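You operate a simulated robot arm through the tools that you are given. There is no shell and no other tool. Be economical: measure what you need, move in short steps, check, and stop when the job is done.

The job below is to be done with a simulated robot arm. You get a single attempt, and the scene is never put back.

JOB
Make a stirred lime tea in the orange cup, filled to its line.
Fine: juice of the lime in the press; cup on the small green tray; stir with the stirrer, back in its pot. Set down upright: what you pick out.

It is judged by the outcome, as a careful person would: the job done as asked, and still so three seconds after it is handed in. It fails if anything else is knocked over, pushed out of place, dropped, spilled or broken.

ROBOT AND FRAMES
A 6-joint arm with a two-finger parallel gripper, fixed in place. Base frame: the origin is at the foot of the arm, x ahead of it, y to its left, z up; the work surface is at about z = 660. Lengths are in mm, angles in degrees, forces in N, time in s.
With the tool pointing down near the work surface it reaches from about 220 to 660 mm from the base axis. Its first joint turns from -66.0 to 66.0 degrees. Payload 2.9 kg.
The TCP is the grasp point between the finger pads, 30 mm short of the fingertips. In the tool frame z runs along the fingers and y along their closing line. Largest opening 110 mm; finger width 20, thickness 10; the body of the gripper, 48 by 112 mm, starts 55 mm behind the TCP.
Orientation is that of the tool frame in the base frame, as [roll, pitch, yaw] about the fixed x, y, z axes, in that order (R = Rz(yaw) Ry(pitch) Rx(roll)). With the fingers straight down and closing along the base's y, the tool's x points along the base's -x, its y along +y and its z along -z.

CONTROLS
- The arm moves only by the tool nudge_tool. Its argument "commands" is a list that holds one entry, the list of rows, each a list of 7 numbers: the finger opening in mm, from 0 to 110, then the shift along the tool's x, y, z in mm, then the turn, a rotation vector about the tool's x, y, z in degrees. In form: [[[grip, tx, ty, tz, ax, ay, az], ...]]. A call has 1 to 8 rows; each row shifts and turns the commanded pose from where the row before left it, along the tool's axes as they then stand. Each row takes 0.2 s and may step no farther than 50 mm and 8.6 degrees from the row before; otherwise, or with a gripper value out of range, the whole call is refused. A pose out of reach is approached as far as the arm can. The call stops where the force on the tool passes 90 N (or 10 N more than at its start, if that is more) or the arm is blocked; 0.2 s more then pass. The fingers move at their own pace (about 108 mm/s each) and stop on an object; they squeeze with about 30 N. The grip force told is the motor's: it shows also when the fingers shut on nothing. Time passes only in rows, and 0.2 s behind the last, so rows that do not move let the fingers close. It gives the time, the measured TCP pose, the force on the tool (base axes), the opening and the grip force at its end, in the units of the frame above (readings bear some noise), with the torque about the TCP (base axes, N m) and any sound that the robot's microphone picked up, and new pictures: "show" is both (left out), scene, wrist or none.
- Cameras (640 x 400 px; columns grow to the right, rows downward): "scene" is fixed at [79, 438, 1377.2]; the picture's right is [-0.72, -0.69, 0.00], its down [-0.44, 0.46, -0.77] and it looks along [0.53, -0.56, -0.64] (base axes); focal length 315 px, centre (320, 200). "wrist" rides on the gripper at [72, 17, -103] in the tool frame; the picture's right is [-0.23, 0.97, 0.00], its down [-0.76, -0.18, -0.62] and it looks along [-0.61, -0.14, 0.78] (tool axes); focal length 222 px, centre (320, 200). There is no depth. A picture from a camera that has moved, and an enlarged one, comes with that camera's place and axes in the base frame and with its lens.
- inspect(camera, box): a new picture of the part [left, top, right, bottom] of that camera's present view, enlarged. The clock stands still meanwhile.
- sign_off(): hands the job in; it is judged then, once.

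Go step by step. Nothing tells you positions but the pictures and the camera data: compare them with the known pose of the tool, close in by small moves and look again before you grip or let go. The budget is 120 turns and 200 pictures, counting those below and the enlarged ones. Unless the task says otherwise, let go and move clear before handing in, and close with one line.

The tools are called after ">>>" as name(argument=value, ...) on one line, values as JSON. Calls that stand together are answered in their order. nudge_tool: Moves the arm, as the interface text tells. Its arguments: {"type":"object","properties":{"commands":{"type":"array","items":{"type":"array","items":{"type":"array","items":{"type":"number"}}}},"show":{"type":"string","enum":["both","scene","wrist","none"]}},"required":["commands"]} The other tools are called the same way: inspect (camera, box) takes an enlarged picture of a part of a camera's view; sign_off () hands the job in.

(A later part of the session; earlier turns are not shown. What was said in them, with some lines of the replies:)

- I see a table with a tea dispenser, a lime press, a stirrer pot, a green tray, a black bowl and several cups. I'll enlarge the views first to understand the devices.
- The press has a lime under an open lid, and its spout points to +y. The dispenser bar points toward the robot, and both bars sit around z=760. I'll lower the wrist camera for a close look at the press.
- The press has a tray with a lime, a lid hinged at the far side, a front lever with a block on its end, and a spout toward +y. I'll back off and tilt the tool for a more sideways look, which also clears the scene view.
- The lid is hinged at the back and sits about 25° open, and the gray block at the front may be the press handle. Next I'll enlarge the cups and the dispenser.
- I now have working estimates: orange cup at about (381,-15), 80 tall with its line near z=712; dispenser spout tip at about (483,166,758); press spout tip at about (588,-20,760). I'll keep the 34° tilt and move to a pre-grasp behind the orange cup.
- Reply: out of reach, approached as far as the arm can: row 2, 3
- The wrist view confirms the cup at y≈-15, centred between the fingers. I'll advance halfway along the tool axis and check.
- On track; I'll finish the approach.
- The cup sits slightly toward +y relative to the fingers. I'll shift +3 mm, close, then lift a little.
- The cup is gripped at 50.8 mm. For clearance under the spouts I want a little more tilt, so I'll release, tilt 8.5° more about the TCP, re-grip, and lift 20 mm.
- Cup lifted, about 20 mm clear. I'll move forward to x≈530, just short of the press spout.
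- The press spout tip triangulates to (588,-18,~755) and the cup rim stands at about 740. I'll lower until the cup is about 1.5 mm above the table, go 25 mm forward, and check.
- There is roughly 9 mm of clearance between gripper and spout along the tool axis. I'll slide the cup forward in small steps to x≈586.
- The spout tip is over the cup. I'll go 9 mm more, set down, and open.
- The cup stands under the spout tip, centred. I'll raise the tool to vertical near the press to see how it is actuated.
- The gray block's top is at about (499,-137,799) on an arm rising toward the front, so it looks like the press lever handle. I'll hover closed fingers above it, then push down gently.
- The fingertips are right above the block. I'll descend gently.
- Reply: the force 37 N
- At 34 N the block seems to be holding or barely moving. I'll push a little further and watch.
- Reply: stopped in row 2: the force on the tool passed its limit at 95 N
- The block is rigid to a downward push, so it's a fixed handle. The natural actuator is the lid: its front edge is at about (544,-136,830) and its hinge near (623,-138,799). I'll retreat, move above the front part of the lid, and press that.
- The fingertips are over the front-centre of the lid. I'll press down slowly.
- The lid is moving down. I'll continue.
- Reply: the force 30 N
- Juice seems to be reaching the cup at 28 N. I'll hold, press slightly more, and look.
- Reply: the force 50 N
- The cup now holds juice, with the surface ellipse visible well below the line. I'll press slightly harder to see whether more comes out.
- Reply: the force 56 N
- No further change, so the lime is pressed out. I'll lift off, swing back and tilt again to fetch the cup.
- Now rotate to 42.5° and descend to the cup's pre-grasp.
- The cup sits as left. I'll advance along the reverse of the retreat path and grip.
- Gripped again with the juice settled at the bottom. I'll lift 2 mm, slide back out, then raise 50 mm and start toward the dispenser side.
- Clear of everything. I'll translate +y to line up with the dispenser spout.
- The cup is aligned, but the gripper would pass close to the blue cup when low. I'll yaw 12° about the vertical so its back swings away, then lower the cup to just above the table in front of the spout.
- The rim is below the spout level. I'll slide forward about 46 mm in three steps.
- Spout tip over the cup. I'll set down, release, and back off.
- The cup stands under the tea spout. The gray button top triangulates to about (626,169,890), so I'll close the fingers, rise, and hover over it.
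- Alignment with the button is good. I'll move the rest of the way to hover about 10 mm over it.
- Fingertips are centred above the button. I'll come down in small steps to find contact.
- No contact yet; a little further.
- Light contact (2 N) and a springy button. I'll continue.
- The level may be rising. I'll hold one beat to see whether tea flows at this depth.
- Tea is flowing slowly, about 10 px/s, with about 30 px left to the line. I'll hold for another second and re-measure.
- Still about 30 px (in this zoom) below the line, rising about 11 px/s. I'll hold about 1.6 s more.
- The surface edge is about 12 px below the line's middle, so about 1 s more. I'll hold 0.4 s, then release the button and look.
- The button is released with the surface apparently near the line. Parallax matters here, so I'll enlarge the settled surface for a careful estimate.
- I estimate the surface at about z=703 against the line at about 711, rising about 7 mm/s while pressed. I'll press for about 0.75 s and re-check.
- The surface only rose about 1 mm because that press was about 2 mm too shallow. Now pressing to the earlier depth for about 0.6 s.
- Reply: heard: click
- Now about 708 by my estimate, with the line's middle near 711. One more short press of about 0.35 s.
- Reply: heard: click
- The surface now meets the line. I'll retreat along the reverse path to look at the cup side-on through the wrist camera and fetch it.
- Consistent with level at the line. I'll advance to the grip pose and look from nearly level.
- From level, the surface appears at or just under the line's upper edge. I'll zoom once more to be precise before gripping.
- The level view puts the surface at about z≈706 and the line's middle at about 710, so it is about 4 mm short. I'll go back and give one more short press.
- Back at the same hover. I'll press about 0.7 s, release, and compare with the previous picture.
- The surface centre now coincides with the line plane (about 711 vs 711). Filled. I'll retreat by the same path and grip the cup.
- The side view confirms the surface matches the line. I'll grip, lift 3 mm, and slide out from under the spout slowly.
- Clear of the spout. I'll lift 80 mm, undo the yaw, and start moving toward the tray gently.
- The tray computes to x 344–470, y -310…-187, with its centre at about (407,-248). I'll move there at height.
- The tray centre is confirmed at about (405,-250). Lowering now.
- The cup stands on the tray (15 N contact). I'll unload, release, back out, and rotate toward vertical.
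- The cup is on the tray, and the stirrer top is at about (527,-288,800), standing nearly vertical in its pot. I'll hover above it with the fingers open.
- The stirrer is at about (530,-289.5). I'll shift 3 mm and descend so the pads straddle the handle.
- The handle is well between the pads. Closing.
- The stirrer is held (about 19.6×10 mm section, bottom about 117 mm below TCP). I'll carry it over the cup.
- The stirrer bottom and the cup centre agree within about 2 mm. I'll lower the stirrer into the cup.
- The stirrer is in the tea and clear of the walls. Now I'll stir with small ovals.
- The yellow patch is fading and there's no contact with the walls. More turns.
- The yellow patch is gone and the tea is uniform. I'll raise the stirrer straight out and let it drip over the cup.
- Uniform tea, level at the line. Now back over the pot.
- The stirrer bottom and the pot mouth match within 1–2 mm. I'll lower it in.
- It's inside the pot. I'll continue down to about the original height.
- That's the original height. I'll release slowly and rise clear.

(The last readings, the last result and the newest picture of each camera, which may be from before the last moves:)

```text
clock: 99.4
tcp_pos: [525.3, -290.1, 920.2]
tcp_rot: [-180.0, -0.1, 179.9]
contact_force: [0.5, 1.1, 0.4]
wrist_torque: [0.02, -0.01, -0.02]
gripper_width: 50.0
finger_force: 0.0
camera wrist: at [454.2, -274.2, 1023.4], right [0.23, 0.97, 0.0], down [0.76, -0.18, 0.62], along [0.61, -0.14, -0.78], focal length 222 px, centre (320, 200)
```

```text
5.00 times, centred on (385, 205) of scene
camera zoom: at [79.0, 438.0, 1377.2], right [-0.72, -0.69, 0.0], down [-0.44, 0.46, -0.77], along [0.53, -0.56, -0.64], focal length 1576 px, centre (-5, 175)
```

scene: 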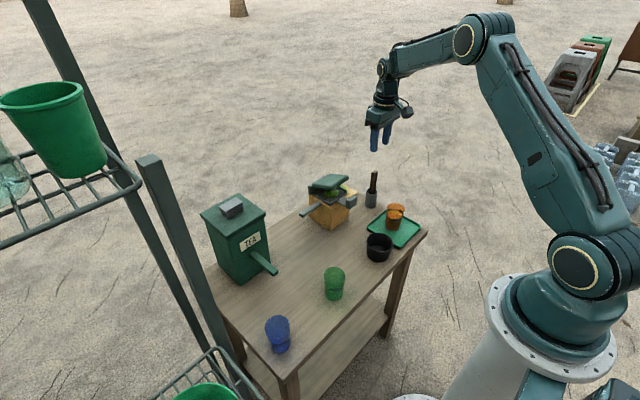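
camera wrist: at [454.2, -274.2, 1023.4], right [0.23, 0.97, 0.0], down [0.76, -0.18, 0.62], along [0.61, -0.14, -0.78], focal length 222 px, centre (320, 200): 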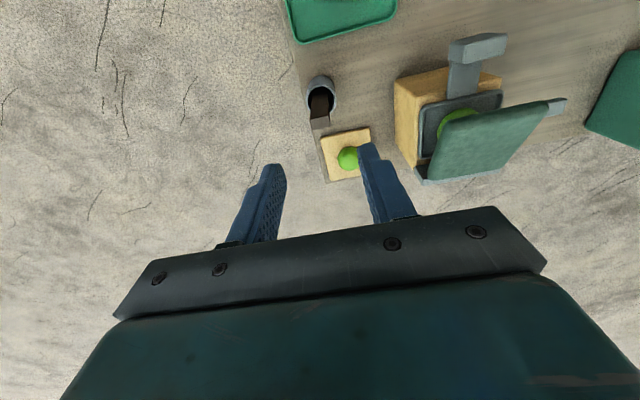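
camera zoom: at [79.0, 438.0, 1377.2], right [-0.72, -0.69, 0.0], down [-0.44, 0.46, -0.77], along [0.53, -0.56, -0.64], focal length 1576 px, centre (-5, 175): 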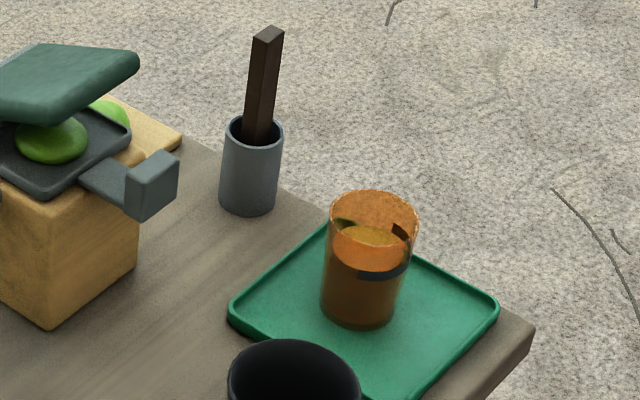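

The stirrer is back in its pot, the filled cup stands upright on the green tray, and everything else is in place. Handing in.

>>> sign_off()

```text
The job is handed in.
```

The stirred lime tea is in the orange cup, filled to its line by the camera views. The cup stands upright on the small green tray, the stirrer is back in its pot, and nothing else was disturbed.
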